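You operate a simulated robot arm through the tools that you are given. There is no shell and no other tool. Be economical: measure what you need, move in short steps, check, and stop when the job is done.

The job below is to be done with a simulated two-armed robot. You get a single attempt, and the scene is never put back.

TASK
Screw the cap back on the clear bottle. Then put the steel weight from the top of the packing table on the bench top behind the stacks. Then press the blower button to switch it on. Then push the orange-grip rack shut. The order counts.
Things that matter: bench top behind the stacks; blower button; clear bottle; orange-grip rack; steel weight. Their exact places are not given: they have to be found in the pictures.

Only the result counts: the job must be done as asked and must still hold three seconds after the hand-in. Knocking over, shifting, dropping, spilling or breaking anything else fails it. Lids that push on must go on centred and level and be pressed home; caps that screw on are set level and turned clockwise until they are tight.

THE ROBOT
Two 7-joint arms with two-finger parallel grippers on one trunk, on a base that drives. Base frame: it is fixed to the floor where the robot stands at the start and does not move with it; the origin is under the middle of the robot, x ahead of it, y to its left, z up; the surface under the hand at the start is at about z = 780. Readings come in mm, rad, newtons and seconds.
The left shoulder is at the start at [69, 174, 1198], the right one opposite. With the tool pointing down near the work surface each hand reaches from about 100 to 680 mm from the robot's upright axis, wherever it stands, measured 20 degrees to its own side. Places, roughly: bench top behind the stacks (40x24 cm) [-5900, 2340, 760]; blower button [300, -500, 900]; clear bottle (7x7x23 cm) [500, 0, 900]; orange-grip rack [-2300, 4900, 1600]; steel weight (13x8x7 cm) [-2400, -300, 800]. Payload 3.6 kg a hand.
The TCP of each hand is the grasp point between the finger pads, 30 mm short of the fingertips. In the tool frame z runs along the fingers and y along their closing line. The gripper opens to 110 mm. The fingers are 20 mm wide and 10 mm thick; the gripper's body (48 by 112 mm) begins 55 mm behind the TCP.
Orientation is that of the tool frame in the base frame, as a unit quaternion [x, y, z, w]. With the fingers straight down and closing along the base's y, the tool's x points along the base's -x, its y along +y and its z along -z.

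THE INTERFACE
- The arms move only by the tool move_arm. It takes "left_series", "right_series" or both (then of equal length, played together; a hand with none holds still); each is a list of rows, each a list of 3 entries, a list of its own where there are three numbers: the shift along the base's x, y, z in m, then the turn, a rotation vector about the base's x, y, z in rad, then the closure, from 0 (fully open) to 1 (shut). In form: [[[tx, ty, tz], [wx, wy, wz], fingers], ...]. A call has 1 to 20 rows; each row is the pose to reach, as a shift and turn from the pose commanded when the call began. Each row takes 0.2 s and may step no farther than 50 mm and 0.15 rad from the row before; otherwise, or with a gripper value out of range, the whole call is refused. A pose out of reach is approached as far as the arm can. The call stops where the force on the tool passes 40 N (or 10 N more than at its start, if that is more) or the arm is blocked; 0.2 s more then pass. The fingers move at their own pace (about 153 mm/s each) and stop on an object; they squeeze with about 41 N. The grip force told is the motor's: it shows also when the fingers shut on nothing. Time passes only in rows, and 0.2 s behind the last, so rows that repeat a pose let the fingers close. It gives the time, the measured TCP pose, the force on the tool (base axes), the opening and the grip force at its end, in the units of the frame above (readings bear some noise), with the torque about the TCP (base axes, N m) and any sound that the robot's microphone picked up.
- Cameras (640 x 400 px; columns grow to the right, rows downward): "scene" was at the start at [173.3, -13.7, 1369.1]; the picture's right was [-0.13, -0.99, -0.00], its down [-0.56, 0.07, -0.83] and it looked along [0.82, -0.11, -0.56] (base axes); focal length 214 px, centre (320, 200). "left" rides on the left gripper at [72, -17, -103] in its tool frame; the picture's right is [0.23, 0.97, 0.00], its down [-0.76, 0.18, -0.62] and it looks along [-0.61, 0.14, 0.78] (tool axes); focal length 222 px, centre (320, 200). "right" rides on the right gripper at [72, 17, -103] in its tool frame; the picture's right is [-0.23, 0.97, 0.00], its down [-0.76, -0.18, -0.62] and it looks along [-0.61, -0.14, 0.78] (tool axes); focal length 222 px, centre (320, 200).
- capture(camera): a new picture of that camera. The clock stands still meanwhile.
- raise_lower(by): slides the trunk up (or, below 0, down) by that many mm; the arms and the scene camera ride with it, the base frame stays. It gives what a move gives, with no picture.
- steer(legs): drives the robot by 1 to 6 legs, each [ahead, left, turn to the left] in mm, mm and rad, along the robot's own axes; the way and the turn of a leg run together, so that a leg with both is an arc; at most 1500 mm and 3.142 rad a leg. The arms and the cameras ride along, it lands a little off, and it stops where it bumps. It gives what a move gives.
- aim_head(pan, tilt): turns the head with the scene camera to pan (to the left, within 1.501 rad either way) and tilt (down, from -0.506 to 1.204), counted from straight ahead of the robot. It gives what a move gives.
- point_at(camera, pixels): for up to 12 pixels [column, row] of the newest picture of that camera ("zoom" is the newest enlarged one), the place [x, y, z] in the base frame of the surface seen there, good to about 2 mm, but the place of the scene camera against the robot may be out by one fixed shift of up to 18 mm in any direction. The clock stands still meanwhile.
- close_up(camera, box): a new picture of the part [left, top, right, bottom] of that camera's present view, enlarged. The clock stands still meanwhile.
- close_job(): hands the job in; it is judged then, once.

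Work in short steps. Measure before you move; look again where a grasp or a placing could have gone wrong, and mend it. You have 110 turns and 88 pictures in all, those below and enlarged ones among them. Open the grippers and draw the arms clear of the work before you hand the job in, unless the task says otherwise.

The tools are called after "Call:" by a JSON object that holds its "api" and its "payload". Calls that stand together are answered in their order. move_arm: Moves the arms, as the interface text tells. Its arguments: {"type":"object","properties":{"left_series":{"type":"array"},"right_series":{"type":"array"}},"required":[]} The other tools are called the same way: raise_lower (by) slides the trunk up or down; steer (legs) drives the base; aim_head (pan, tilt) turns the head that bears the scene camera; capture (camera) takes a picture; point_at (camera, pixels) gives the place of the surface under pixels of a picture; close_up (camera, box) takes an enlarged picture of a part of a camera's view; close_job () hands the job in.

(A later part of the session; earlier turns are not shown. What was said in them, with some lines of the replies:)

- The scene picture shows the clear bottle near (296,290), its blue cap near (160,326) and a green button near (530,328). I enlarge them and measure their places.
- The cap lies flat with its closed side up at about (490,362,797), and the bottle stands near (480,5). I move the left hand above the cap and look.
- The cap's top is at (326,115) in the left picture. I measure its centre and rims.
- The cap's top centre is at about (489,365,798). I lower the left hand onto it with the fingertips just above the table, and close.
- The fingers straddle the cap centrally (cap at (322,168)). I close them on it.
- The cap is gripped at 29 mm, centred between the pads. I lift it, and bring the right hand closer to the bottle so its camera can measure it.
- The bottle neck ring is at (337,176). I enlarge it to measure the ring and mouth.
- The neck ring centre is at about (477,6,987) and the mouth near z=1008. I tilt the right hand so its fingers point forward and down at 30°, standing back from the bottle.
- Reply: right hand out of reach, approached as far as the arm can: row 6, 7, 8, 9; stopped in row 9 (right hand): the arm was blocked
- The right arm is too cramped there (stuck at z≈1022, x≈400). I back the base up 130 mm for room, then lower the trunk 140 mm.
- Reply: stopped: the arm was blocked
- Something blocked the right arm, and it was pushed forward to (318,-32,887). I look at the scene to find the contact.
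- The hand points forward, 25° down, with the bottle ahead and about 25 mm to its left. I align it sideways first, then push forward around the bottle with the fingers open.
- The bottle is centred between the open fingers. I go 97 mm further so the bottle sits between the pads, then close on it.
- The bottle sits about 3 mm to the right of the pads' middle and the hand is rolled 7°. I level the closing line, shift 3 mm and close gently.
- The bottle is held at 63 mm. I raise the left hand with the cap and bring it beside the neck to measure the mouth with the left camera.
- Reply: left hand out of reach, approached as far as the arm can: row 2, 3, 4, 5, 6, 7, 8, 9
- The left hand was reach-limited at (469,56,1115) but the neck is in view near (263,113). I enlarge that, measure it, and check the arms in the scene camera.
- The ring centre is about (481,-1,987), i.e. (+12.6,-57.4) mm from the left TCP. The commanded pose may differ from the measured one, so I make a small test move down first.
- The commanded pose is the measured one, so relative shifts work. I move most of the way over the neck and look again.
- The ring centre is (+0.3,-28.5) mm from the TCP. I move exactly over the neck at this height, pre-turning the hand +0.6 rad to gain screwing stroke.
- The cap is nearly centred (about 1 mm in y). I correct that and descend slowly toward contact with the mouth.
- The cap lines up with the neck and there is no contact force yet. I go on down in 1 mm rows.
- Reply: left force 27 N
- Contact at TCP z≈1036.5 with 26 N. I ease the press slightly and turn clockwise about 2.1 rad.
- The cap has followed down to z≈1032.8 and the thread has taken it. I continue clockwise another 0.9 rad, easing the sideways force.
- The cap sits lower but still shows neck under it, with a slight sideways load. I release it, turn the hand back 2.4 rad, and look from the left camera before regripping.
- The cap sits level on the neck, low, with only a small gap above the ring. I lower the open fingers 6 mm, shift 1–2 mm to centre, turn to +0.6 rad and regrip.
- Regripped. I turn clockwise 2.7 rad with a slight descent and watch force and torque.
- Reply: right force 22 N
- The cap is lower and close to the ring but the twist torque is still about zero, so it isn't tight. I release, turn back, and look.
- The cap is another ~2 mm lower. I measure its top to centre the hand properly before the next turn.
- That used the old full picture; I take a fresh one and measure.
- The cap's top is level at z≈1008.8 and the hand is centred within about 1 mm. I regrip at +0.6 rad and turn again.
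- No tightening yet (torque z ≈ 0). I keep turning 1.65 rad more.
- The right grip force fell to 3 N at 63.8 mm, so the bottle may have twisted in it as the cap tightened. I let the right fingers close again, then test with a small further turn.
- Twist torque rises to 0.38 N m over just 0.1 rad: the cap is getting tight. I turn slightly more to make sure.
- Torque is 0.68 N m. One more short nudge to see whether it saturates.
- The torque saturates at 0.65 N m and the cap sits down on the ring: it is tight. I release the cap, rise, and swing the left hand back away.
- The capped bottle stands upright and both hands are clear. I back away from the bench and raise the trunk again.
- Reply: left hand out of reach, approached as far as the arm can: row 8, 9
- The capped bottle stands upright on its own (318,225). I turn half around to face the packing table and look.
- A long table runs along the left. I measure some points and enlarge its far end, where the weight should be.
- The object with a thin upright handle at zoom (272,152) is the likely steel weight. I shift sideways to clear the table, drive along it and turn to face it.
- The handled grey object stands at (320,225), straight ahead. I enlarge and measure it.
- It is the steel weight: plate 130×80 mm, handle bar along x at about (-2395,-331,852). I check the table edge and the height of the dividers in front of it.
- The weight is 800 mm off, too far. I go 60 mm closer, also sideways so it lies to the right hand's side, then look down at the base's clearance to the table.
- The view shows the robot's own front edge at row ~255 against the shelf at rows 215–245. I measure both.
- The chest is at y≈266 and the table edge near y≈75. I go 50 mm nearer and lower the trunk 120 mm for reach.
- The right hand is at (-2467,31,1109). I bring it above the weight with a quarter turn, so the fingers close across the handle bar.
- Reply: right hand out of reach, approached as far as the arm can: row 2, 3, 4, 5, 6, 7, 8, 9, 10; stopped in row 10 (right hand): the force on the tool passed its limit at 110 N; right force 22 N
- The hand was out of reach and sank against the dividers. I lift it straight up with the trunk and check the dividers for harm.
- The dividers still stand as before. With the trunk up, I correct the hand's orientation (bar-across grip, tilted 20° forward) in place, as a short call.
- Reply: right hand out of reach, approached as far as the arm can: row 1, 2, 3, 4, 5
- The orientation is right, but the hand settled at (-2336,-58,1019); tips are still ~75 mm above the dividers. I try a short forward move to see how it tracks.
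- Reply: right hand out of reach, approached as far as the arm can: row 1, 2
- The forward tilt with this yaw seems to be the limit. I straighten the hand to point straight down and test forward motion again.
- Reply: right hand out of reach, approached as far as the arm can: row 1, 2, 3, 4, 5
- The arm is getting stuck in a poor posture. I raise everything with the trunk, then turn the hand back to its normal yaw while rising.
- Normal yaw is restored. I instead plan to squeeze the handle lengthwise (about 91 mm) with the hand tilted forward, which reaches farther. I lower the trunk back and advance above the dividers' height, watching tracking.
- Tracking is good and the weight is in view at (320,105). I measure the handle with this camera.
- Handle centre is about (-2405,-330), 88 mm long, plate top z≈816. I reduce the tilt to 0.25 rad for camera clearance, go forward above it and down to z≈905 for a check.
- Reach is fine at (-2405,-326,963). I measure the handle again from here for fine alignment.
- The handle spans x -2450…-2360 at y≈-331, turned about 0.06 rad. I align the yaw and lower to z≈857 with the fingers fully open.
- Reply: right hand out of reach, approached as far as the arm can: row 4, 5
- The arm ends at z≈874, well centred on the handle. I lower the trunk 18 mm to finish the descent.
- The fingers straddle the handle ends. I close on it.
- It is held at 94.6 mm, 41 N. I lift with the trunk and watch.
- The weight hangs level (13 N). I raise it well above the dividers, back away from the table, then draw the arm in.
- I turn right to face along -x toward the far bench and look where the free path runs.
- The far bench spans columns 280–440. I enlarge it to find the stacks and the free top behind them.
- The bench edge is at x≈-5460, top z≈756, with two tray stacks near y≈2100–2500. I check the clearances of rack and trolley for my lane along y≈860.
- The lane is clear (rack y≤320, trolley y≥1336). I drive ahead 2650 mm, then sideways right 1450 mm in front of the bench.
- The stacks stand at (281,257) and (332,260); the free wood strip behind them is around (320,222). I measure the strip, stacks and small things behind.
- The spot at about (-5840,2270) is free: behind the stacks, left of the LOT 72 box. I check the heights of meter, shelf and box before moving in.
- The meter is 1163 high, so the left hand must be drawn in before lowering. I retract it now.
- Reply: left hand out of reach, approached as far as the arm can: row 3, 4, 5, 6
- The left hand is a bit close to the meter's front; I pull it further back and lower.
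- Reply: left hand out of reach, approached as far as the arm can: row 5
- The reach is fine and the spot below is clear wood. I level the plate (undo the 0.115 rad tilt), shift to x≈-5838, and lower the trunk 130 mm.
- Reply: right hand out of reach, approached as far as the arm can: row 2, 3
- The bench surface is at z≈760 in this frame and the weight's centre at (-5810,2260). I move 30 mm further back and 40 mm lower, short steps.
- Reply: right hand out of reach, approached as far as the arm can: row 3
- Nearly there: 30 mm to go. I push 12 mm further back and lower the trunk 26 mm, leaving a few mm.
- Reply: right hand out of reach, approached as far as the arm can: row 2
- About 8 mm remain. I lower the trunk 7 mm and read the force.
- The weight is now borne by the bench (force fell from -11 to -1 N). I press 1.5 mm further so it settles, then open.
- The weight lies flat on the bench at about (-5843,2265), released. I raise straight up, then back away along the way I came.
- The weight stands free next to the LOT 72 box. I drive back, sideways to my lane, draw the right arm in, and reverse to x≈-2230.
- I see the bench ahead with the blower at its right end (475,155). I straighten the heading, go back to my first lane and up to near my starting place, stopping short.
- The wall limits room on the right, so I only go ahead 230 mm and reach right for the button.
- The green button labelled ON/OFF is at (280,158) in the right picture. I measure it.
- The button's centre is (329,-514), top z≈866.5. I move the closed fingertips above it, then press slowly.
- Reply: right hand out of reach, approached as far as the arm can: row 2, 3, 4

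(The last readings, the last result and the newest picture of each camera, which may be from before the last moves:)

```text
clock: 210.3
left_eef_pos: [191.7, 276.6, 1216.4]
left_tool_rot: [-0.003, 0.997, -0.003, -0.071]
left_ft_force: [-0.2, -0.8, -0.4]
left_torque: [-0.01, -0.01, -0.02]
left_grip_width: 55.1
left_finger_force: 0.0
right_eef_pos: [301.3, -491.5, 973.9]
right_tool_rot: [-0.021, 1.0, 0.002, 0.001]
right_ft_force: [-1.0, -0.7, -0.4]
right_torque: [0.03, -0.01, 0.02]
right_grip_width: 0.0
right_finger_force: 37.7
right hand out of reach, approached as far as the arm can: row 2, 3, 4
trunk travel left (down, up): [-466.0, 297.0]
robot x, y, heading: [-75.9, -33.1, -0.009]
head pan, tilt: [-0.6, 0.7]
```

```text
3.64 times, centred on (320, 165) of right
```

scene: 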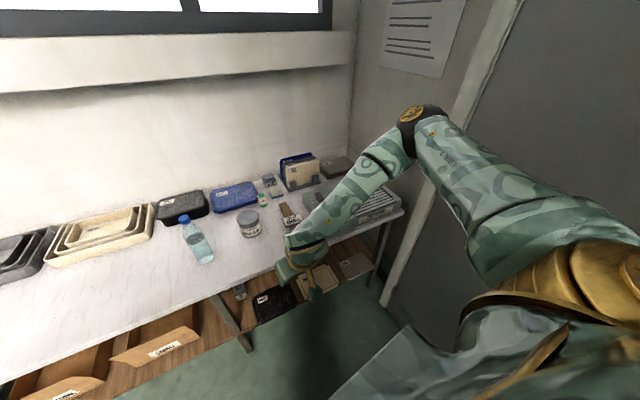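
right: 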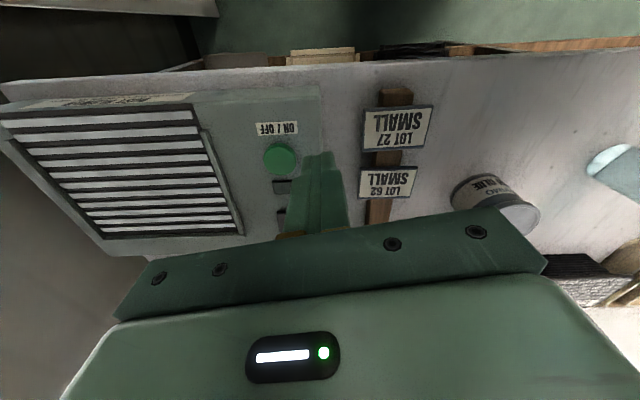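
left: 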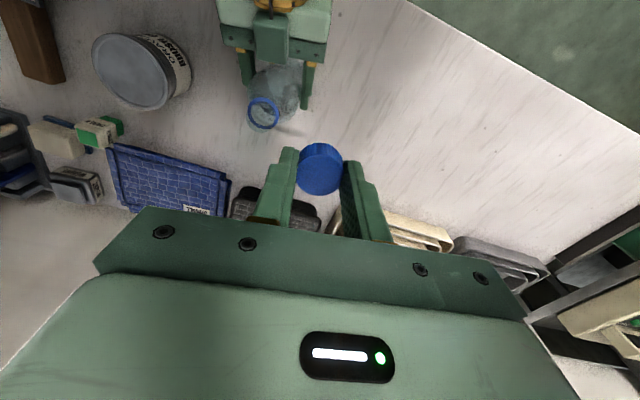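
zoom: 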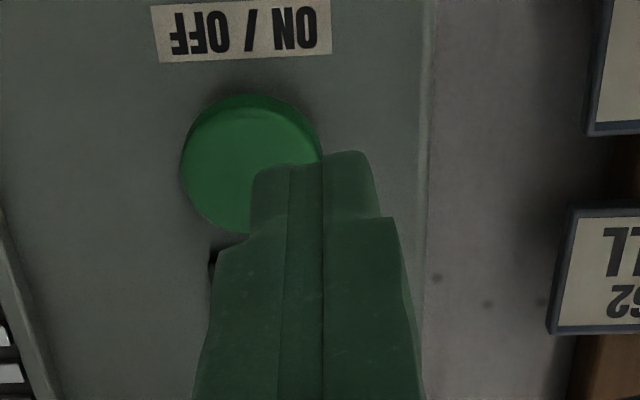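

The trunk is too high for this reach. I lower it 50 mm and try the remaining shift.

Call:
{"api": "raise_lower", "payload": {"by": -50}}

Call:
{"api": "move_arm", "payload": {"right_series": [[[0.014, -0.011, 0.0], [0, 0, 0], 1.0], [[0.028, -0.022, 0.0], [0, 0, 0], 1.0]]}}

```text
clock: 211.2
left_eef_pos: [192.6, 279.0, 1167.7]
left_tool_rot: [-0.003, 0.997, -0.003, -0.071]
left_ft_force: [-0.2, 0.5, 0.2]
left_torque: [0.03, 0.01, 0.05]
left_grip_width: 55.0
left_finger_force: 0.1
right_eef_pos: [299.9, -491.1, 924.6]
right_tool_rot: [-0.021, 1.0, 0.002, 0.0]
right_ft_force: [0.7, 0.0, -0.2]
right_torque: [-0.01, -0.02, -0.02]
right_grip_width: 0.0
right_finger_force: 37.4
trunk travel left (down, up): [-416.0, 347.0]
robot x, y, heading: [-72.2, -28.6, -0.005]
head pan, tilt: [-0.6, 0.7]
```

```text
clock: 211.8
left_eef_pos: [191.7, 278.1, 1166.7]
left_tool_rot: [-0.002, 0.997, -0.003, -0.071]
left_ft_force: [0.4, 0.2, -0.5]
left_torque: [-0.02, 0.01, -0.02]
left_grip_width: 55.0
left_finger_force: 0.0
right_eef_pos: [299.5, -491.4, 925.2]
right_tool_rot: [-0.022, 1.0, 0.003, 0.0]
right_ft_force: [-0.5, 0.1, -0.1]
right_torque: [-0.02, -0.01, 0.04]
right_grip_width: 0.0
right_finger_force: 37.5
right hand out of reach, approached as far as the arm can: row 1, 2
trunk travel left (down, up): [-416.0, 347.0]
robot x, y, heading: [-78.5, -26.8, -0.008]
head pan, tilt: [-0.6, 0.7]
```

Still at the reach limit, so I move the base by the remaining 28 mm ahead and 22 mm right; the hand rides along.

Call:
{"api": "steer", "payload": {"legs": [[29, -23, 0.008]]}}

Call:
{"api": "close_up", "payload": {"camera": "right", "box": [240, 110, 400, 220]}}

```text
clock: 212.7
left_eef_pos: [219.2, 254.8, 1167.9]
left_tool_rot: [-0.007, 0.997, -0.003, -0.071]
left_ft_force: [-0.5, 0.1, 0.9]
left_torque: [0.06, 0.01, -0.02]
left_grip_width: 54.8
left_finger_force: 0.1
right_eef_pos: [333.5, -513.1, 923.9]
right_tool_rot: [-0.026, 1.0, 0.004, -0.001]
right_ft_force: [-0.2, -0.5, -0.1]
right_torque: [-0.04, 0.01, -0.01]
right_grip_width: 0.1
right_finger_force: 38.0
trunk travel left (down, up): [-416.0, 347.0]
robot x, y, heading: [-49.9, -52.4, 0.002]
head pan, tilt: [-0.6, 0.7]
```

```text
3.64 times, centred on (320, 165) of right
```

zoom: 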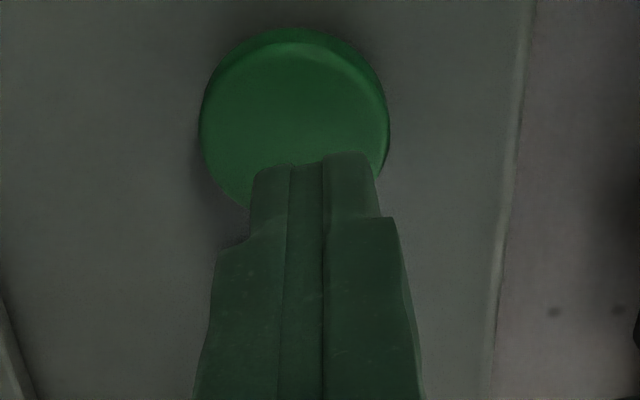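

The fingertips are over the button. I press down slowly.

Call:
{"api": "move_arm", "payload": {"right_series": [[[-0.003, -0.001, -0.01], [0, 0, 0], 1.0], [[-0.004, -0.001, -0.02], [0, 0, 0], 1.0], [[-0.004, -0.001, -0.025], [0, 0, 0], 1.0], [[-0.004, -0.001, -0.028], [0, 0, 0], 1.0], [[-0.004, -0.001, -0.031], [0, 0, 0], 1.0], [[-0.004, -0.001, -0.033], [0, 0, 0], 1.0]]}}

```text
clock: 214.1
left_eef_pos: [219.1, 255.8, 1166.7]
left_tool_rot: [-0.006, 0.997, -0.003, -0.071]
left_ft_force: [0.8, 0.0, -0.9]
left_torque: [-0.03, 0.02, 0.04]
left_grip_width: 55.1
left_finger_force: 0.1
right_eef_pos: [328.0, -512.1, 891.3]
right_tool_rot: [-0.025, 1.0, 0.002, 0.0]
right_ft_force: [1.3, -1.1, 2.7]
right_torque: [-0.01, -0.02, 0.0]
right_grip_width: 0.0
right_finger_force: 37.8
trunk travel left (down, up): [-416.0, 347.0]
robot x, y, heading: [-48.3, -54.5, 0.008]
head pan, tilt: [-0.6, 0.7]
heard: click
```

A click was heard. I lift straight off and check the blower.

Call:
{"api": "move_arm", "payload": {"right_series": [[[0, 0, 0.02], [0, 0, 0], 1.0], [[0, 0, 0.05], [0, 0, 0], 1.0], [[-0.01, 0.01, 0.08], [0, 0, 0], 1.0], [[-0.02, 0.03, 0.11], [0, 0, 0], 1.0]]}}

Call:
{"api": "capture", "payload": {"camera": "right"}}

```text
clock: 215.1
left_eef_pos: [217.6, 255.0, 1166.4]
left_tool_rot: [-0.007, 0.997, -0.004, -0.07]
left_ft_force: [-0.4, 0.5, 0.1]
left_torque: [-0.02, 0.01, 0.0]
left_grip_width: 55.1
left_finger_force: 0.0
right_eef_pos: [306.7, -481.6, 1002.1]
right_tool_rot: [-0.025, 1.0, 0.002, -0.001]
right_ft_force: [0.4, -0.4, 0.5]
right_torque: [-0.01, 0.0, 0.02]
right_grip_width: 0.0
right_finger_force: 37.8
trunk travel left (down, up): [-416.0, 347.0]
robot x, y, heading: [-45.9, -55.2, 0.005]
head pan, tilt: [-0.6, 0.7]
```

```text
15 pictures are left
```

right: 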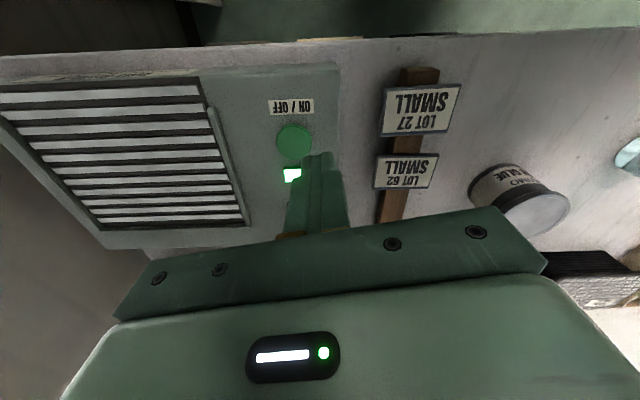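

The lamp beside the button is lit: the blower is on. Now I return along the known lane to (-2200,860) and turn to face +y to find the orange-grip rack.

Call:
{"api": "steer", "payload": {"legs": [[-530, 0, 0], [0, 485, 0], [-1500, 0, 0], [-120, 0, 0], [0, 430, 0], [0, 0, 1.571]]}}

Call:
{"api": "aim_head", "payload": {"pan": 0, "tilt": 0.2}}

Call:
{"api": "capture", "payload": {"camera": "scene"}}

```text
clock: 234.6
left_eef_pos: [-2537.6, 1053.2, 1167.5]
left_tool_rot: [0.731, -0.679, 0.053, 0.047]
left_ft_force: [0.6, -0.1, -0.7]
left_torque: [-0.01, 0.01, 0.02]
left_grip_width: 54.9
left_finger_force: 0.0
right_eef_pos: [-1804.8, 1185.9, 1001.3]
right_tool_rot: [0.746, -0.666, -0.002, 0.002]
right_ft_force: [0.1, -0.2, 0.1]
right_torque: [0.03, -0.01, 0.0]
right_grip_width: 0.0
right_finger_force: 37.6
trunk travel left (down, up): [-416.0, 347.0]
robot x, y, heading: [-2212.9, 806.7, 1.635]
head pan, tilt: [-0.6, 0.7]
```

```text
clock: 235.6
left_eef_pos: [-2538.7, 1054.2, 1166.7]
left_tool_rot: [0.731, -0.679, 0.054, 0.047]
left_ft_force: [-1.0, 0.5, 0.3]
left_torque: [0.02, 0.01, 0.03]
left_grip_width: 54.9
left_finger_force: 0.0
right_eef_pos: [-1805.8, 1186.3, 1001.0]
right_tool_rot: [0.745, -0.667, -0.002, 0.002]
right_ft_force: [0.5, -0.4, 0.4]
right_torque: [0.03, -0.02, -0.02]
right_grip_width: 0.0
right_finger_force: 37.8
trunk travel left (down, up): [-416.0, 347.0]
robot x, y, heading: [-2213.6, 804.6, 1.631]
head pan, tilt: [0.0, 0.201]
```

```text
14 pictures are left
```

scene: 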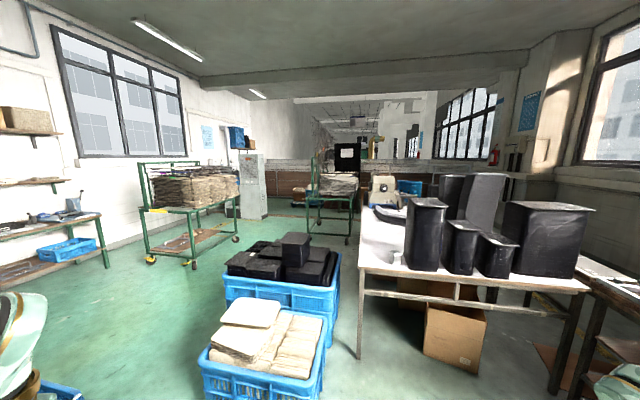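

Straight ahead at about (335,160) something black hangs in a green frame. I enlarge it.

Call:
{"api": "close_up", "payload": {"camera": "scene", "box": [280, 120, 420, 250]}}

Call:
{"api": "point_at", "payload": {"camera": "scene", "pixels": [[345, 157], [335, 185], [335, 205], [312, 215], [355, 215], [220, 385], [330, 300], [360, 350], [310, 160], [345, 175], [335, 230], [240, 180]]}}

```text
3.08 times, centred on (350, 185) of scene
```

zoom: 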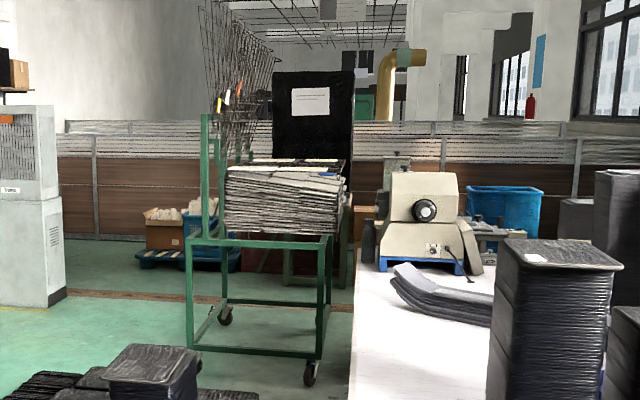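

```text
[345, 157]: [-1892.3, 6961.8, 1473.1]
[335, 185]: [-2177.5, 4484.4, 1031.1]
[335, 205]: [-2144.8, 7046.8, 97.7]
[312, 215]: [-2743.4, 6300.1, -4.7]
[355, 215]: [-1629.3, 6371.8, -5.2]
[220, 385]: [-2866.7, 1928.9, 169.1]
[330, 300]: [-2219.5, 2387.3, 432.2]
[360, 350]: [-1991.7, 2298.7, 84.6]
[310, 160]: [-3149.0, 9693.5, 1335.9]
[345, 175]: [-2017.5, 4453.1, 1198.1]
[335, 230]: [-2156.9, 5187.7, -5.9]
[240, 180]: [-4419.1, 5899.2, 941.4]
```

It is a wheeled rack trolley with raised wire racks carrying coloured grips (one orange) near (-2250,4500–4900). Bins block the direct way, so I go round: left along the lane, forward past the dolly, then right.

Call:
{"api": "steer", "payload": {"legs": [[-60, 0, -0.062], [0, 1300, 0], [0, 1300, 0], [1500, 0, 0], [560, 0, 0], [0, -1250, 0]]}}

Call:
{"api": "aim_head", "payload": {"pan": -0.5, "tilt": 0.2}}

Call:
{"api": "capture", "payload": {"camera": "scene"}}

```text
clock: 264.9
left_eef_pos: [-3975.5, 3042.6, 1167.4]
left_tool_rot: [0.722, -0.688, 0.053, 0.046]
left_ft_force: [0.5, 0.5, -0.2]
left_torque: [0.0, 0.0, 0.01]
left_grip_width: 54.9
left_finger_force: 0.0
right_eef_pos: [-3238.5, 3157.0, 1002.3]
right_tool_rot: [0.737, -0.676, -0.002, 0.002]
right_ft_force: [-0.2, 0.2, -0.3]
right_torque: [0.0, 0.01, 0.0]
right_grip_width: 0.0
right_finger_force: 37.8
trunk travel left (down, up): [-416.0, 347.0]
robot x, y, heading: [-3657.2, 2787.6, 1.611]
head pan, tilt: [0.0, 0.201]
```

```text
clock: 265.8
left_eef_pos: [-3974.5, 3042.7, 1166.7]
left_tool_rot: [0.723, -0.687, 0.053, 0.046]
left_ft_force: [-0.1, 0.0, 0.4]
left_torque: [-0.01, -0.03, 0.0]
left_grip_width: 55.3
left_finger_force: 0.1
right_eef_pos: [-3239.4, 3157.5, 1000.2]
right_tool_rot: [0.738, -0.675, -0.002, 0.002]
right_ft_force: [0.5, -0.5, 0.5]
right_torque: [0.01, 0.03, -0.03]
right_grip_width: 0.3
right_finger_force: 37.4
trunk travel left (down, up): [-416.0, 347.0]
robot x, y, heading: [-3656.8, 2787.2, 1.613]
head pan, tilt: [-0.499, 0.201]
```

```text
12 pictures are left
```

scene: 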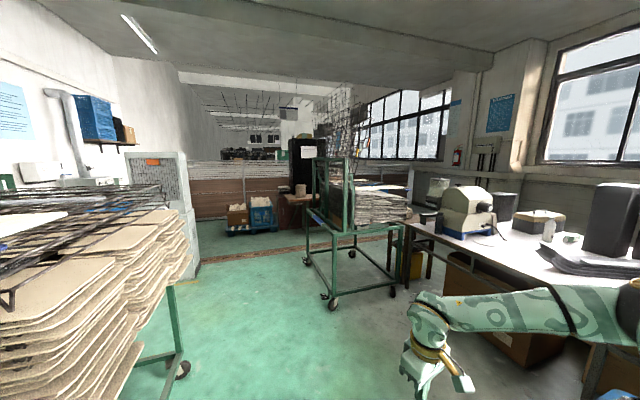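

The rack trolley is at (355,200), with raised wire racks at (340,120). I enlarge and measure.

Call:
{"api": "close_up", "payload": {"camera": "scene", "box": [280, 70, 430, 240]}}

Call:
{"api": "point_at", "payload": {"camera": "scene", "pixels": [[345, 120], [335, 130], [360, 110], [318, 165], [350, 165], [312, 225], [352, 235], [405, 225], [375, 205], [400, 195], [333, 303], [393, 290]]}}

```text
2.35 times, centred on (355, 155) of scene
```

zoom: 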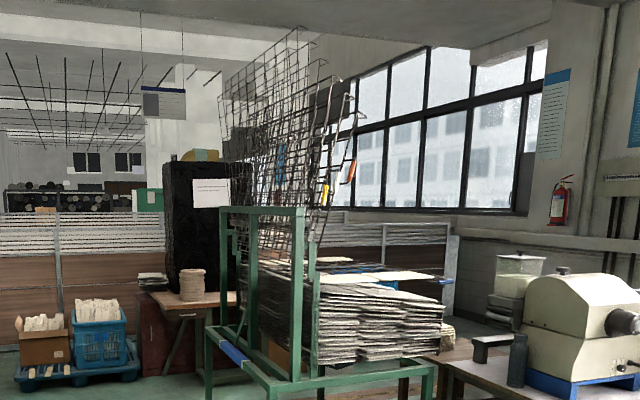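

```text
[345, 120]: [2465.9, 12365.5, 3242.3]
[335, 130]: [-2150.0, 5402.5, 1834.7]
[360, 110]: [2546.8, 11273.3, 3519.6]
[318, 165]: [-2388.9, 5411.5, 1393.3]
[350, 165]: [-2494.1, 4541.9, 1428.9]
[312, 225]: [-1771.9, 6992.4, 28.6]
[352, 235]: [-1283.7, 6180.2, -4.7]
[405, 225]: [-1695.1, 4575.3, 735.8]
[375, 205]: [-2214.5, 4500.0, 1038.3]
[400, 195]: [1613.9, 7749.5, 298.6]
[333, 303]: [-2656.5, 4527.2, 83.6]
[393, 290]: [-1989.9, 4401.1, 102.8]
```

The racks hinge at x≈-2490 along y; by ray geometry the orange grip is on the near edge at about (-2280,4530,1600). I drive diagonally to stand in front of it, near (-2450,3850).

Call:
{"api": "steer", "payload": {"legs": [[480, -580, -0.042], [520, -610, 0]]}}

Call:
{"api": "aim_head", "payload": {"pan": -0.15, "tilt": 0.0}}

Call:
{"api": "capture", "payload": {"camera": "scene"}}

```text
clock: 268.8
left_eef_pos: [-3567.3, 3459.4, 1169.8]
left_tool_rot: [-0.654, 0.753, -0.046, -0.051]
left_ft_force: [1.0, 0.5, 0.2]
left_torque: [-0.07, 0.07, -0.01]
left_grip_width: 54.9
left_finger_force: 0.1
right_eef_pos: [-2824.9, 3433.4, 999.7]
right_tool_rot: [-0.669, 0.743, 0.006, -0.004]
right_ft_force: [1.2, 0.4, 0.0]
right_torque: [-0.04, 0.09, 0.03]
right_grip_width: 0.0
right_finger_force: 37.2
trunk travel left (down, up): [-416.0, 347.0]
robot x, y, heading: [-3307.5, 3153.6, 1.417]
head pan, tilt: [-0.499, 0.201]
stopped in leg 1: the robot was blocked; the commanded pose is now the measured one
```

```text
clock: 269.6
left_eef_pos: [-3574.1, 3457.7, 1167.9]
left_tool_rot: [-0.655, 0.753, -0.047, -0.049]
left_ft_force: [0.5, 0.2, -0.4]
left_torque: [0.07, 0.03, 0.0]
left_grip_width: 55.0
left_finger_force: 0.0
right_eef_pos: [-2831.2, 3433.4, 1003.3]
right_tool_rot: [-0.669, 0.743, 0.004, -0.001]
right_ft_force: [0.5, 0.1, 0.0]
right_torque: [0.03, 0.0, -0.03]
right_grip_width: 0.2
right_finger_force: 37.0
trunk travel left (down, up): [-416.0, 347.0]
robot x, y, heading: [-3309.8, 3154.0, 1.423]
head pan, tilt: [-0.15, 0.0]
```

```text
10 pictures are left
```

scene: 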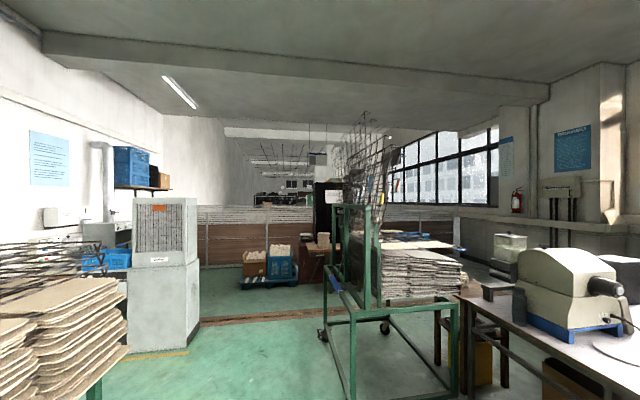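

The base bumped (a bin near its right rear), so I ease off to the left, go ahead past it, then straighten and move right.

Call:
{"api": "steer", "payload": {"legs": [[60, 50, 0], [420, 0, 0], [0, 0, 0.148], [0, -750, 0]]}}

Call:
{"api": "capture", "payload": {"camera": "scene"}}

```text
clock: 277.2
left_eef_pos: [-2841.7, 3900.1, 1167.3]
left_tool_rot: [0.712, -0.699, 0.051, 0.046]
left_ft_force: [-0.1, 0.3, -0.4]
left_torque: [0.03, 0.01, 0.0]
left_grip_width: 54.8
left_finger_force: 0.1
right_eef_pos: [-2102.9, 3990.1, 1002.6]
right_tool_rot: [0.725, -0.689, -0.004, 0.002]
right_ft_force: [0.5, 0.1, -0.5]
right_torque: [0.02, 0.02, 0.03]
right_grip_width: 0.0
right_finger_force: 37.7
trunk travel left (down, up): [-416.0, 347.0]
robot x, y, heading: [-2533.6, 3639.8, 1.576]
head pan, tilt: [-0.15, 0.0]
```

```text
9 pictures are left
```

scene: 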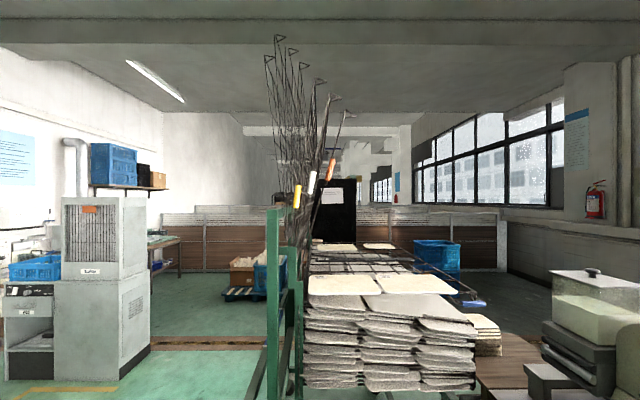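

Edge-on now: the rightmost raised rack carries the orange grip at (330,170); a blue-grip rack already lies flat at (470,303). I enlarge and measure.

Call:
{"api": "close_up", "payload": {"camera": "scene", "box": [250, 90, 410, 310]}}

Call:
{"api": "point_at", "payload": {"camera": "scene", "pixels": [[330, 170], [332, 163], [328, 177], [312, 182], [296, 196], [288, 215], [300, 300], [340, 285], [472, 303], [430, 280], [345, 115], [380, 300]]}}

```text
1.82 times, centred on (330, 200) of scene
```

zoom: 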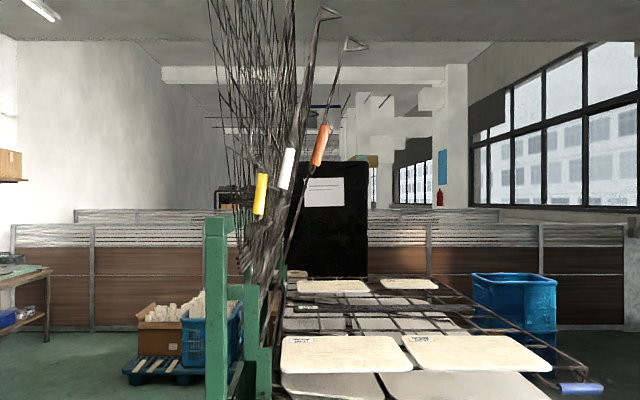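

```text
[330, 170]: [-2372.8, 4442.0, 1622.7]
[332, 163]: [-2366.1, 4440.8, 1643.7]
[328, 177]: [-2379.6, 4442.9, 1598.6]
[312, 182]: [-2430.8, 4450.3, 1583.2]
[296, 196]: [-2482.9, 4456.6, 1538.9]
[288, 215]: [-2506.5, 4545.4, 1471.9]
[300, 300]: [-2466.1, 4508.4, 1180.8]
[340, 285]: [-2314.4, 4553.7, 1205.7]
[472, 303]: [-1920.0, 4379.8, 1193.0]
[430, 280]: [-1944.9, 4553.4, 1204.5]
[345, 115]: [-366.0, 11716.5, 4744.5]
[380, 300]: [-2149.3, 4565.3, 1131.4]
```

Orange grip: centre (-2373,4442,1622), rod leaning 73°; its neighbour (white) is at (-2431,4450,1583). I raise the trunk and bring the closed right hand to point forward at that height, short of the racks.

Call:
{"api": "raise_lower", "payload": {"by": 297}}

Call:
{"api": "move_arm", "payload": {"right_series": [[[-0.027, 0.018, 0.02], [0.143, 0, 0], 1.0], [[-0.054, 0.036, 0.045], [0.286, 0, 0], 1.0], [[-0.081, 0.054, 0.07], [0.428, 0, 0], 1.0], [[-0.108, 0.072, 0.095], [0.571, 0, 0], 1.0], [[-0.135, 0.09, 0.12], [0.714, 0, 0], 1.0], [[-0.162, 0.108, 0.145], [0.857, 0, 0], 1.0], [[-0.189, 0.126, 0.17], [1.0, 0, 0], 1.0], [[-0.216, 0.144, 0.2], [1.142, 0, 0], 1.0], [[-0.243, 0.162, 0.23], [1.285, 0, 0], 1.0], [[-0.27, 0.18, 0.26], [1.428, 0, 0], 1.0], [[-0.3, 0.2, 0.3], [1.571, 0, 0], 1.0]]}}

```text
clock: 280.2
left_eef_pos: [-2842.4, 3900.8, 1464.7]
left_tool_rot: [0.711, -0.7, 0.051, 0.047]
left_ft_force: [-0.2, -1.3, 0.8]
left_torque: [0.03, -0.03, 0.03]
left_grip_width: 54.7
left_finger_force: 0.0
right_eef_pos: [-2104.0, 3990.6, 1299.3]
right_tool_rot: [0.725, -0.689, -0.005, 0.002]
right_ft_force: [-0.3, 0.4, 0.4]
right_torque: [0.01, 0.04, 0.0]
right_grip_width: 0.2
right_finger_force: 37.9
trunk travel left (down, up): [-713.0, 50.0]
robot x, y, heading: [-2532.3, 3637.0, 1.579]
head pan, tilt: [-0.15, 0.0]
```

```text
refused: row 11 steps farther than a row can; nothing moved
```

The last step was too long; I resend it with an extra row.

Call:
{"api": "move_arm", "payload": {"right_series": [[[-0.027, 0.018, 0.02], [0.143, 0, 0], 1.0], [[-0.054, 0.036, 0.045], [0.286, 0, 0], 1.0], [[-0.081, 0.054, 0.07], [0.428, 0, 0], 1.0], [[-0.108, 0.072, 0.095], [0.571, 0, 0], 1.0], [[-0.135, 0.09, 0.12], [0.714, 0, 0], 1.0], [[-0.162, 0.108, 0.145], [0.857, 0, 0], 1.0], [[-0.189, 0.126, 0.17], [1.0, 0, 0], 1.0], [[-0.216, 0.144, 0.195], [1.142, 0, 0], 1.0], [[-0.243, 0.162, 0.22], [1.285, 0, 0], 1.0], [[-0.27, 0.18, 0.245], [1.428, 0, 0], 1.0], [[-0.29, 0.19, 0.275], [1.571, 0, 0], 1.0], [[-0.3, 0.2, 0.3], [1.571, 0, 0], 1.0]]}}

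Call:
{"api": "capture", "payload": {"camera": "right"}}

```text
clock: 282.8
left_eef_pos: [-2841.6, 3901.1, 1465.6]
left_tool_rot: [0.712, -0.699, 0.051, 0.045]
left_ft_force: [0.3, -0.9, 0.1]
left_torque: [0.01, 0.02, 0.01]
left_grip_width: 55.0
left_finger_force: 0.1
right_eef_pos: [-2484.3, 4169.5, 1654.4]
right_tool_rot: [-0.512, 0.488, 0.487, 0.512]
right_ft_force: [-0.1, 0.3, 0.8]
right_torque: [0.01, 0.0, 0.02]
right_grip_width: 0.0
right_finger_force: 38.0
right hand out of reach, approached as far as the arm can: row 7, 8, 9, 10, 11, 12
trunk travel left (down, up): [-713.0, 50.0]
robot x, y, heading: [-2528.0, 3640.8, 1.579]
head pan, tilt: [-0.15, 0.0]
```

```text
7 pictures are left
```

right: 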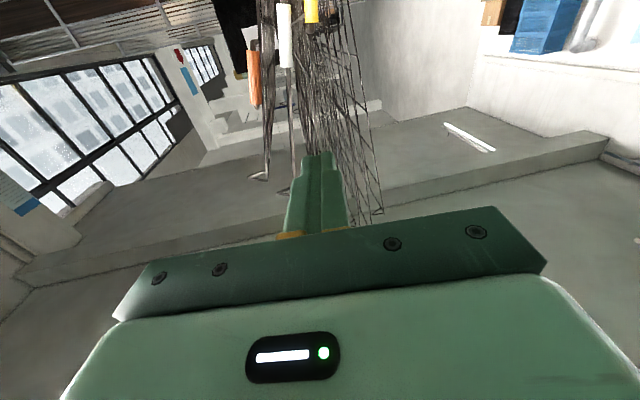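

The hand points straight forward at (-2484,4169,1654); orange grip at (254,78), white at (285,35) in its picture. I measure both in this camera's frame.

Call:
{"api": "point_at", "payload": {"camera": "right", "pixels": [[254, 65], [254, 78], [254, 95], [285, 25], [286, 45], [286, 62], [312, 10], [259, 176], [267, 130], [292, 120]]}}

Call:
{"api": "close_up", "payload": {"camera": "right", "box": [220, 0, 380, 220]}}

```text
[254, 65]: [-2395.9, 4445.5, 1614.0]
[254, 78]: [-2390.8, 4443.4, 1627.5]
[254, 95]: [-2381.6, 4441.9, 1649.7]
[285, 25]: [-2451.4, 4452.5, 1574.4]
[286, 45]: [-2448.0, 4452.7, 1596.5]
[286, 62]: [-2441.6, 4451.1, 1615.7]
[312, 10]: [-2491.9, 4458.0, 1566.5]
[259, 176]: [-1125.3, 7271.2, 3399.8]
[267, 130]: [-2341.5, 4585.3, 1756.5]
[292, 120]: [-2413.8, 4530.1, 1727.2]
```

```text
1.82 times, centred on (300, 110) of right
```

zoom: 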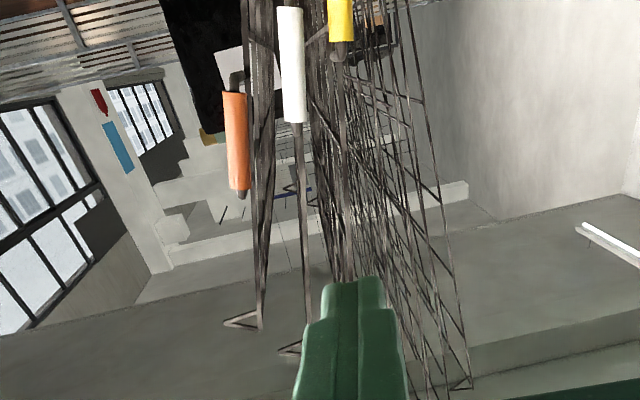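

In this frame the orange grip runs (-2396,1614)→(-2382,1650) at y≈4443; the white grip ends below z≈1622. I drive 110 mm ahead, then bring the fingertips just short of the gap behind the orange grip.

Call:
{"api": "steer", "payload": {"legs": [[110, 0, -0.006]]}}

Call:
{"api": "move_arm", "payload": {"right_series": [[[0.015, 0.025, 0], [0, 0, 0], 1.0], [[0.03, 0.05, 0], [0, 0, 0], 1.0], [[0.045, 0.075, 0], [0, 0, 0], 1.0], [[0.06, 0.095, 0], [0, 0, 0], 1.0], [[0.071, 0.11, 0], [0, 0, 0], 1.0]]}}

```text
clock: 284.0
left_eef_pos: [-2842.0, 4008.9, 1464.8]
left_tool_rot: [0.71, -0.701, 0.05, 0.046]
left_ft_force: [0.5, -0.7, 0.7]
left_torque: [0.0, 0.02, 0.04]
left_grip_width: 54.8
left_finger_force: 0.1
right_eef_pos: [-2482.7, 4275.5, 1654.2]
right_tool_rot: [-0.513, 0.488, 0.485, 0.513]
right_ft_force: [0.7, 0.3, -1.0]
right_torque: [0.01, 0.0, 0.0]
right_grip_width: 0.0
right_finger_force: 37.9
trunk travel left (down, up): [-713.0, 50.0]
robot x, y, heading: [-2536.2, 3746.1, 1.574]
head pan, tilt: [-0.15, 0.0]
```

```text
clock: 285.2
left_eef_pos: [-2841.0, 4010.8, 1465.9]
left_tool_rot: [0.71, -0.701, 0.05, 0.046]
left_ft_force: [-0.3, -0.4, 0.6]
left_torque: [0.01, 0.04, 0.02]
left_grip_width: 54.9
left_finger_force: 0.0
right_eef_pos: [-2432.5, 4400.2, 1681.0]
right_tool_rot: [0.515, -0.497, -0.476, -0.511]
right_ft_force: [-0.1, -0.3, 0.6]
right_torque: [0.04, -0.02, -0.01]
right_grip_width: 0.0
right_finger_force: 37.6
right hand out of reach, approached as far as the arm can: row 1, 2, 3, 4, 5
trunk travel left (down, up): [-713.0, 50.0]
robot x, y, heading: [-2533.9, 3750.4, 1.573]
head pan, tilt: [-0.15, 0.0]
```

The fully horizontal pose is at a joint limit. I raise the trunk its last 48 mm, tilt the fingers 0.4 rad downward, and retry the position just in front of the gap.

Call:
{"api": "raise_lower", "payload": {"by": 48}}

Call:
{"api": "move_arm", "payload": {"right_series": [[[0.0, -0.02, -0.015], [-0.1, 0, 0], 1.0], [[0.005, -0.03, -0.03], [-0.2, 0, 0], 1.0], [[0.01, -0.03, -0.045], [-0.3, 0, 0], 1.0], [[0.015, -0.02, -0.06], [-0.4, 0, 0], 1.0], [[0.02, -0.01, -0.07], [-0.4, 0, 0], 1.0]]}}

Call:
{"api": "capture", "payload": {"camera": "right"}}

```text
clock: 286.1
left_eef_pos: [-2842.0, 4011.2, 1512.2]
left_tool_rot: [0.71, -0.701, 0.052, 0.047]
left_ft_force: [-0.2, -0.3, -0.7]
left_torque: [-0.02, -0.02, -0.05]
left_grip_width: 54.9
left_finger_force: 0.0
right_eef_pos: [-2434.1, 4400.1, 1730.0]
right_tool_rot: [0.515, -0.497, -0.476, -0.512]
right_ft_force: [0.7, -0.1, 1.0]
right_torque: [0.01, 0.01, 0.0]
right_grip_width: 0.3
right_finger_force: 37.6
trunk travel left (down, up): [-761.0, 2.0]
robot x, y, heading: [-2532.4, 3749.6, 1.57]
head pan, tilt: [-0.15, 0.0]
```

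```text
clock: 287.3
left_eef_pos: [-2840.7, 4011.5, 1512.4]
left_tool_rot: [0.71, -0.701, 0.05, 0.047]
left_ft_force: [0.6, 0.1, -0.6]
left_torque: [-0.03, 0.0, 0.01]
left_grip_width: 54.9
left_finger_force: 0.1
right_eef_pos: [-2412.2, 4389.7, 1660.2]
right_tool_rot: [0.606, -0.582, -0.368, -0.398]
right_ft_force: [-0.4, 0.3, 0.3]
right_torque: [-0.03, -0.01, -0.01]
right_grip_width: 0.1
right_finger_force: 37.3
trunk travel left (down, up): [-761.0, 2.0]
robot x, y, heading: [-2531.4, 3748.2, 1.567]
head pan, tilt: [-0.15, 0.0]
```

```text
5 pictures are left
```

right: 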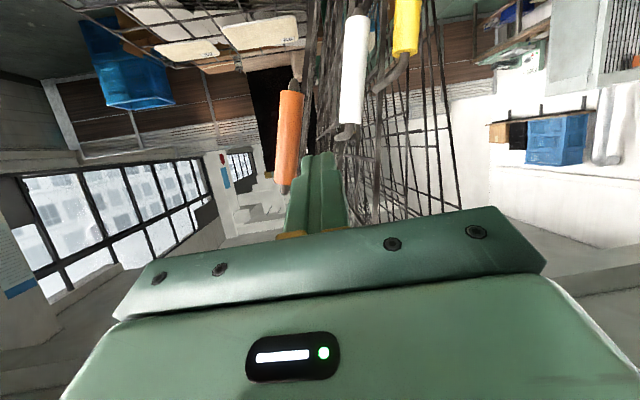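

The fingertips sit exactly between the orange and white grips. I insert 40 mm and start pushing the orange grip along its arc to about 60°.

Call:
{"api": "move_arm", "payload": {"right_series": [[[0, 0.015, -0.003], [0, 0, 0], 1.0], [[0, 0.03, -0.006], [0, 0, 0], 1.0], [[0, 0.04, -0.008], [0, 0, 0], 1.0], [[0.018, 0.04, -0.012], [0, 0, 0], 1.0], [[0.033, 0.04, -0.016], [0, 0, 0], 1.0], [[0.051, 0.04, -0.022], [0, 0, 0], 1.0], [[0.069, 0.04, -0.0285], [0, 0, 0], 1.0], [[0.086, 0.04, -0.036], [0, 0, 0], 1.0], [[0.104, 0.04, -0.044], [0, 0, 0], 1.0]]}}

Call:
{"api": "capture", "payload": {"camera": "right"}}

Call:
{"api": "point_at", "payload": {"camera": "right", "pixels": [[290, 130], [290, 110], [285, 150], [280, 130], [300, 130], [270, 120], [350, 60], [310, 110]]}}

```text
clock: 289.3
left_eef_pos: [-2840.9, 4012.5, 1511.8]
left_tool_rot: [0.71, -0.701, 0.05, 0.046]
left_ft_force: [-0.2, 0.8, -1.0]
left_torque: [-0.03, 0.02, 0.02]
left_grip_width: 55.0
left_finger_force: 0.1
right_eef_pos: [-2307.6, 4429.8, 1617.3]
right_tool_rot: [0.606, -0.582, -0.369, -0.398]
right_ft_force: [-1.8, -0.3, 1.3]
right_torque: [-0.04, 0.03, 0.0]
right_grip_width: 0.1
right_finger_force: 37.3
trunk travel left (down, up): [-761.0, 2.0]
robot x, y, heading: [-2530.8, 3747.5, 1.57]
head pan, tilt: [-0.15, 0.0]
```

```text
4 pictures are left
```

right: 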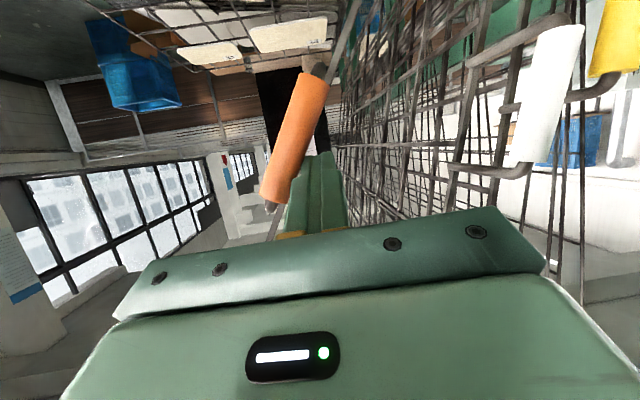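

```text
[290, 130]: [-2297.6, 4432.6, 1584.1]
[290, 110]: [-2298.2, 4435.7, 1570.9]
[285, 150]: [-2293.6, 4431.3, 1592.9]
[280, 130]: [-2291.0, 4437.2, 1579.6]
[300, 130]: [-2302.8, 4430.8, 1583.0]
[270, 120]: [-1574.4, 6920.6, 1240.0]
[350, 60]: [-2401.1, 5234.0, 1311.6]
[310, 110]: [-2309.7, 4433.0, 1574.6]
```

The rack follows easily (≈2 N). I continue the push on a slightly tighter arc, to about 26°, then check.

Call:
{"api": "move_arm", "payload": {"right_series": [[[0.0, 0, -0.015], [0, 0, 0], 1.0], [[0.025, 0, -0.035], [0, 0, 0], 1.0], [[0.045, 0, -0.052], [0, 0, 0], 1.0], [[0.065, 0, -0.069], [0, 0, 0], 1.0], [[0.083, 0, -0.088], [0, 0, 0], 1.0], [[0.0996, 0, -0.108], [0, 0, 0], 1.0], [[0.114, 0, -0.13], [0, 0, 0], 1.0], [[0.128, 0, -0.152], [0, 0, 0], 1.0]]}}

Call:
{"api": "capture", "payload": {"camera": "right"}}

Call:
{"api": "point_at", "payload": {"camera": "right", "pixels": [[300, 130], [290, 120], [270, 140], [320, 110], [280, 100], [250, 130], [340, 100], [230, 150], [310, 90], [260, 160]]}}

```text
clock: 291.1
left_eef_pos: [-2839.3, 4011.2, 1514.0]
left_tool_rot: [0.71, -0.701, 0.05, 0.046]
left_ft_force: [0.6, 0.1, -0.8]
left_torque: [0.02, 0.03, 0.0]
left_grip_width: 55.0
left_finger_force: 0.1
right_eef_pos: [-2180.2, 4429.3, 1465.7]
right_tool_rot: [0.606, -0.582, -0.368, -0.399]
right_ft_force: [0.4, 0.3, 0.8]
right_torque: [0.01, 0.02, -0.02]
right_grip_width: 0.0
right_finger_force: 37.3
trunk travel left (down, up): [-761.0, 2.0]
robot x, y, heading: [-2535.3, 3748.4, 1.572]
head pan, tilt: [-0.15, 0.0]
```

```text
3 pictures are left
```

right: 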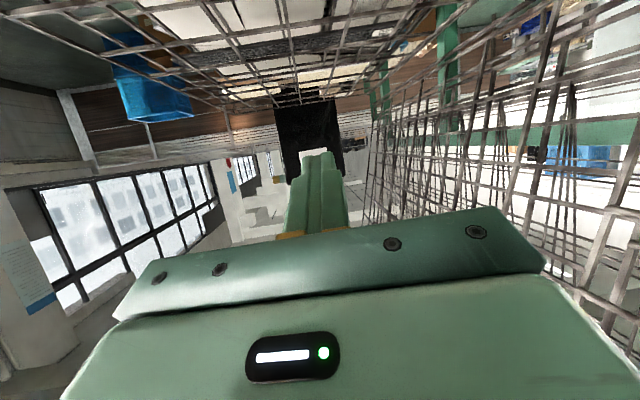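

```text
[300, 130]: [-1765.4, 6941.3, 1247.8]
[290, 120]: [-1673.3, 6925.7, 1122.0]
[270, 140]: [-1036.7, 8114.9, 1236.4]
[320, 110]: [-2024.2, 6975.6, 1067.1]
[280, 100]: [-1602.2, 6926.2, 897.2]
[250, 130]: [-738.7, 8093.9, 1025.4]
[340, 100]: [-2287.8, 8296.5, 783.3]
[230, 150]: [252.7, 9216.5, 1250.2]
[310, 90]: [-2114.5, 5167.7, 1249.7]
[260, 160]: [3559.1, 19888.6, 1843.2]
```

The finger now touches nothing; the rack seems to have gone down by itself. I look with the scene camera.

Call:
{"api": "aim_head", "payload": {"pan": -0.45, "tilt": 0.7}}

Call:
{"api": "capture", "payload": {"camera": "scene"}}

```text
clock: 292.1
left_eef_pos: [-2842.7, 4010.0, 1513.0]
left_tool_rot: [0.71, -0.701, 0.05, 0.045]
left_ft_force: [0.0, 1.1, 1.0]
left_torque: [-0.01, 0.04, 0.05]
left_grip_width: 55.2
left_finger_force: 0.1
right_eef_pos: [-2181.9, 4429.4, 1465.9]
right_tool_rot: [0.607, -0.581, -0.369, -0.397]
right_ft_force: [-0.5, 1.3, 0.0]
right_torque: [0.01, 0.01, 0.02]
right_grip_width: 0.0
right_finger_force: 37.5
trunk travel left (down, up): [-761.0, 2.0]
robot x, y, heading: [-2530.4, 3747.4, 1.577]
head pan, tilt: [-0.45, 0.7]
```

```text
2 pictures are left
```

scene: 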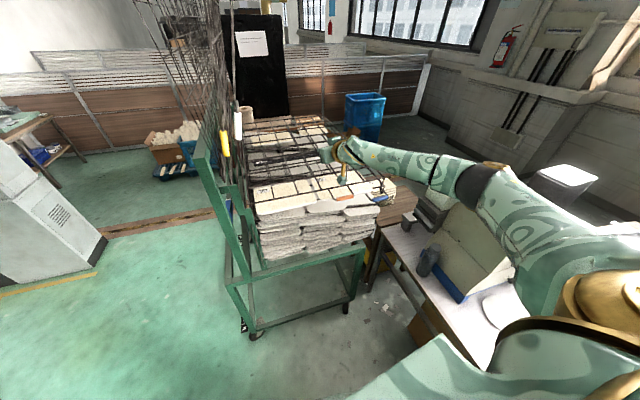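

Orange now shows near (345,197), low beside the blue grip, while yellow and white remain raised. I measure and enlarge it.

Call:
{"api": "close_up", "payload": {"camera": "scene", "box": [220, 100, 420, 225]}}

Call:
{"api": "point_at", "payload": {"camera": "scene", "pixels": [[345, 197], [350, 196], [340, 198], [382, 197], [378, 199], [270, 185], [300, 183], [330, 180], [360, 190], [345, 180], [290, 150], [320, 150]]}}

```text
3.20 times, centred on (320, 162) of scene
```

zoom: 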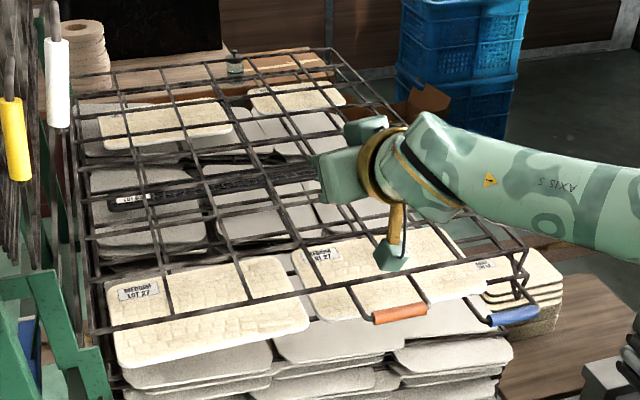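

```text
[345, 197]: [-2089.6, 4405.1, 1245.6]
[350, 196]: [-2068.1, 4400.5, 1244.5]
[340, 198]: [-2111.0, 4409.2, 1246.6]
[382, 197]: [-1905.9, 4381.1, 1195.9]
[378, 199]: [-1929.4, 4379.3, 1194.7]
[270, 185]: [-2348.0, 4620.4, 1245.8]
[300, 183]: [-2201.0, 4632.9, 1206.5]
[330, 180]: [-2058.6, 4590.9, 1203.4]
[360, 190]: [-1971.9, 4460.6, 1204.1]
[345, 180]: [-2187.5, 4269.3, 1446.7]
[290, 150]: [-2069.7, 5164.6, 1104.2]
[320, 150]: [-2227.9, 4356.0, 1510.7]
```

The orange rack lies level (grip and frame both at z≈1246, parallel to the blue one): it is shut, and the others are untouched. I back off 150 mm and open both grippers.

Call:
{"api": "steer", "payload": {"legs": [[-150, 0, 0]]}}

Call:
{"api": "move_arm", "payload": {"left_series": [[[0, 0, 0], [0, 0, 0], 0.0], [[0, 0, 0], [0, 0, 0], 0.0], [[0, 0, 0], [0, 0, 0], 0.0]], "right_series": [[[0, 0, 0], [0, 0, 0], 0.0], [[0, 0, 0], [0, 0, 0], 0.0], [[0, 0, 0], [0, 0, 0], 0.0]]}}

Call:
{"api": "close_up", "payload": {"camera": "scene", "box": [200, 60, 420, 230]}}

```text
clock: 293.5
left_eef_pos: [-2839.0, 3867.1, 1512.9]
left_tool_rot: [0.709, -0.702, 0.051, 0.047]
left_ft_force: [0.0, 0.7, 0.4]
left_torque: [-0.01, 0.02, 0.0]
left_grip_width: 55.2
left_finger_force: 0.0
right_eef_pos: [-2181.4, 4282.9, 1465.6]
right_tool_rot: [0.605, -0.583, -0.367, -0.398]
right_ft_force: [-0.3, 0.3, -0.6]
right_torque: [0.01, 0.01, -0.01]
right_grip_width: 0.0
right_finger_force: 37.4
trunk travel left (down, up): [-761.0, 2.0]
robot x, y, heading: [-2529.0, 3603.6, 1.572]
head pan, tilt: [-0.45, 0.7]
```

```text
clock: 294.3
left_eef_pos: [-2840.5, 3863.7, 1513.6]
left_tool_rot: [0.709, -0.702, 0.05, 0.046]
left_ft_force: [0.0, -0.2, 0.5]
left_torque: [0.01, 0.02, -0.02]
left_grip_width: 110.2
left_finger_force: 0.0
right_eef_pos: [-2180.4, 4279.9, 1467.0]
right_tool_rot: [0.606, -0.582, -0.368, -0.398]
right_ft_force: [-0.3, 0.3, -0.3]
right_torque: [-0.04, 0.01, 0.01]
right_grip_width: 110.0
right_finger_force: 0.0
trunk travel left (down, up): [-761.0, 2.0]
robot x, y, heading: [-2530.8, 3597.1, 1.566]
head pan, tilt: [-0.45, 0.7]
```

```text
2.35 times, centred on (310, 145) of scene
```

zoom: 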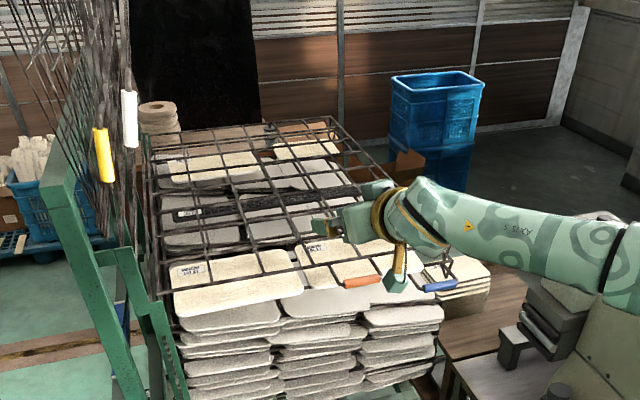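

The orange rack lies flat at zoom (362,282), the yellow and white racks are still up, and both grippers are open and clear. I hand the job in.

Call:
{"api": "close_job", "payload": {}}

```text
The job is handed in.
```

I did all four steps in the order you gave and handed the job in, but there were two bumps along the way, and I couldn't rule out a small shift from one of them.

- **Bottle cap:** screwed on until the turning torque stopped rising at about 0.65 N m. The bottle stood upright on its own afterwards.
- **Steel weight:** lies flat on the bench top behind the stacks, at about (-5843, 2265), next to the LOT 72 box.
- **Blower:** one press, a click was heard, and the lamp beside the button lit up.
- **Orange-grip rack:** lies level above the blue one. The yellow and white racks are still raised.

**Bumps:**
- **Dividers:** while reaching for the weight, the right hand pressed on the dividers on the packing table with up to 110 N. They looked unmoved when I checked.
- **Blue bins:** on the way to the rack, the base was blocked, most likely by a corner of the blue bins. I did not look at the bins again after that.
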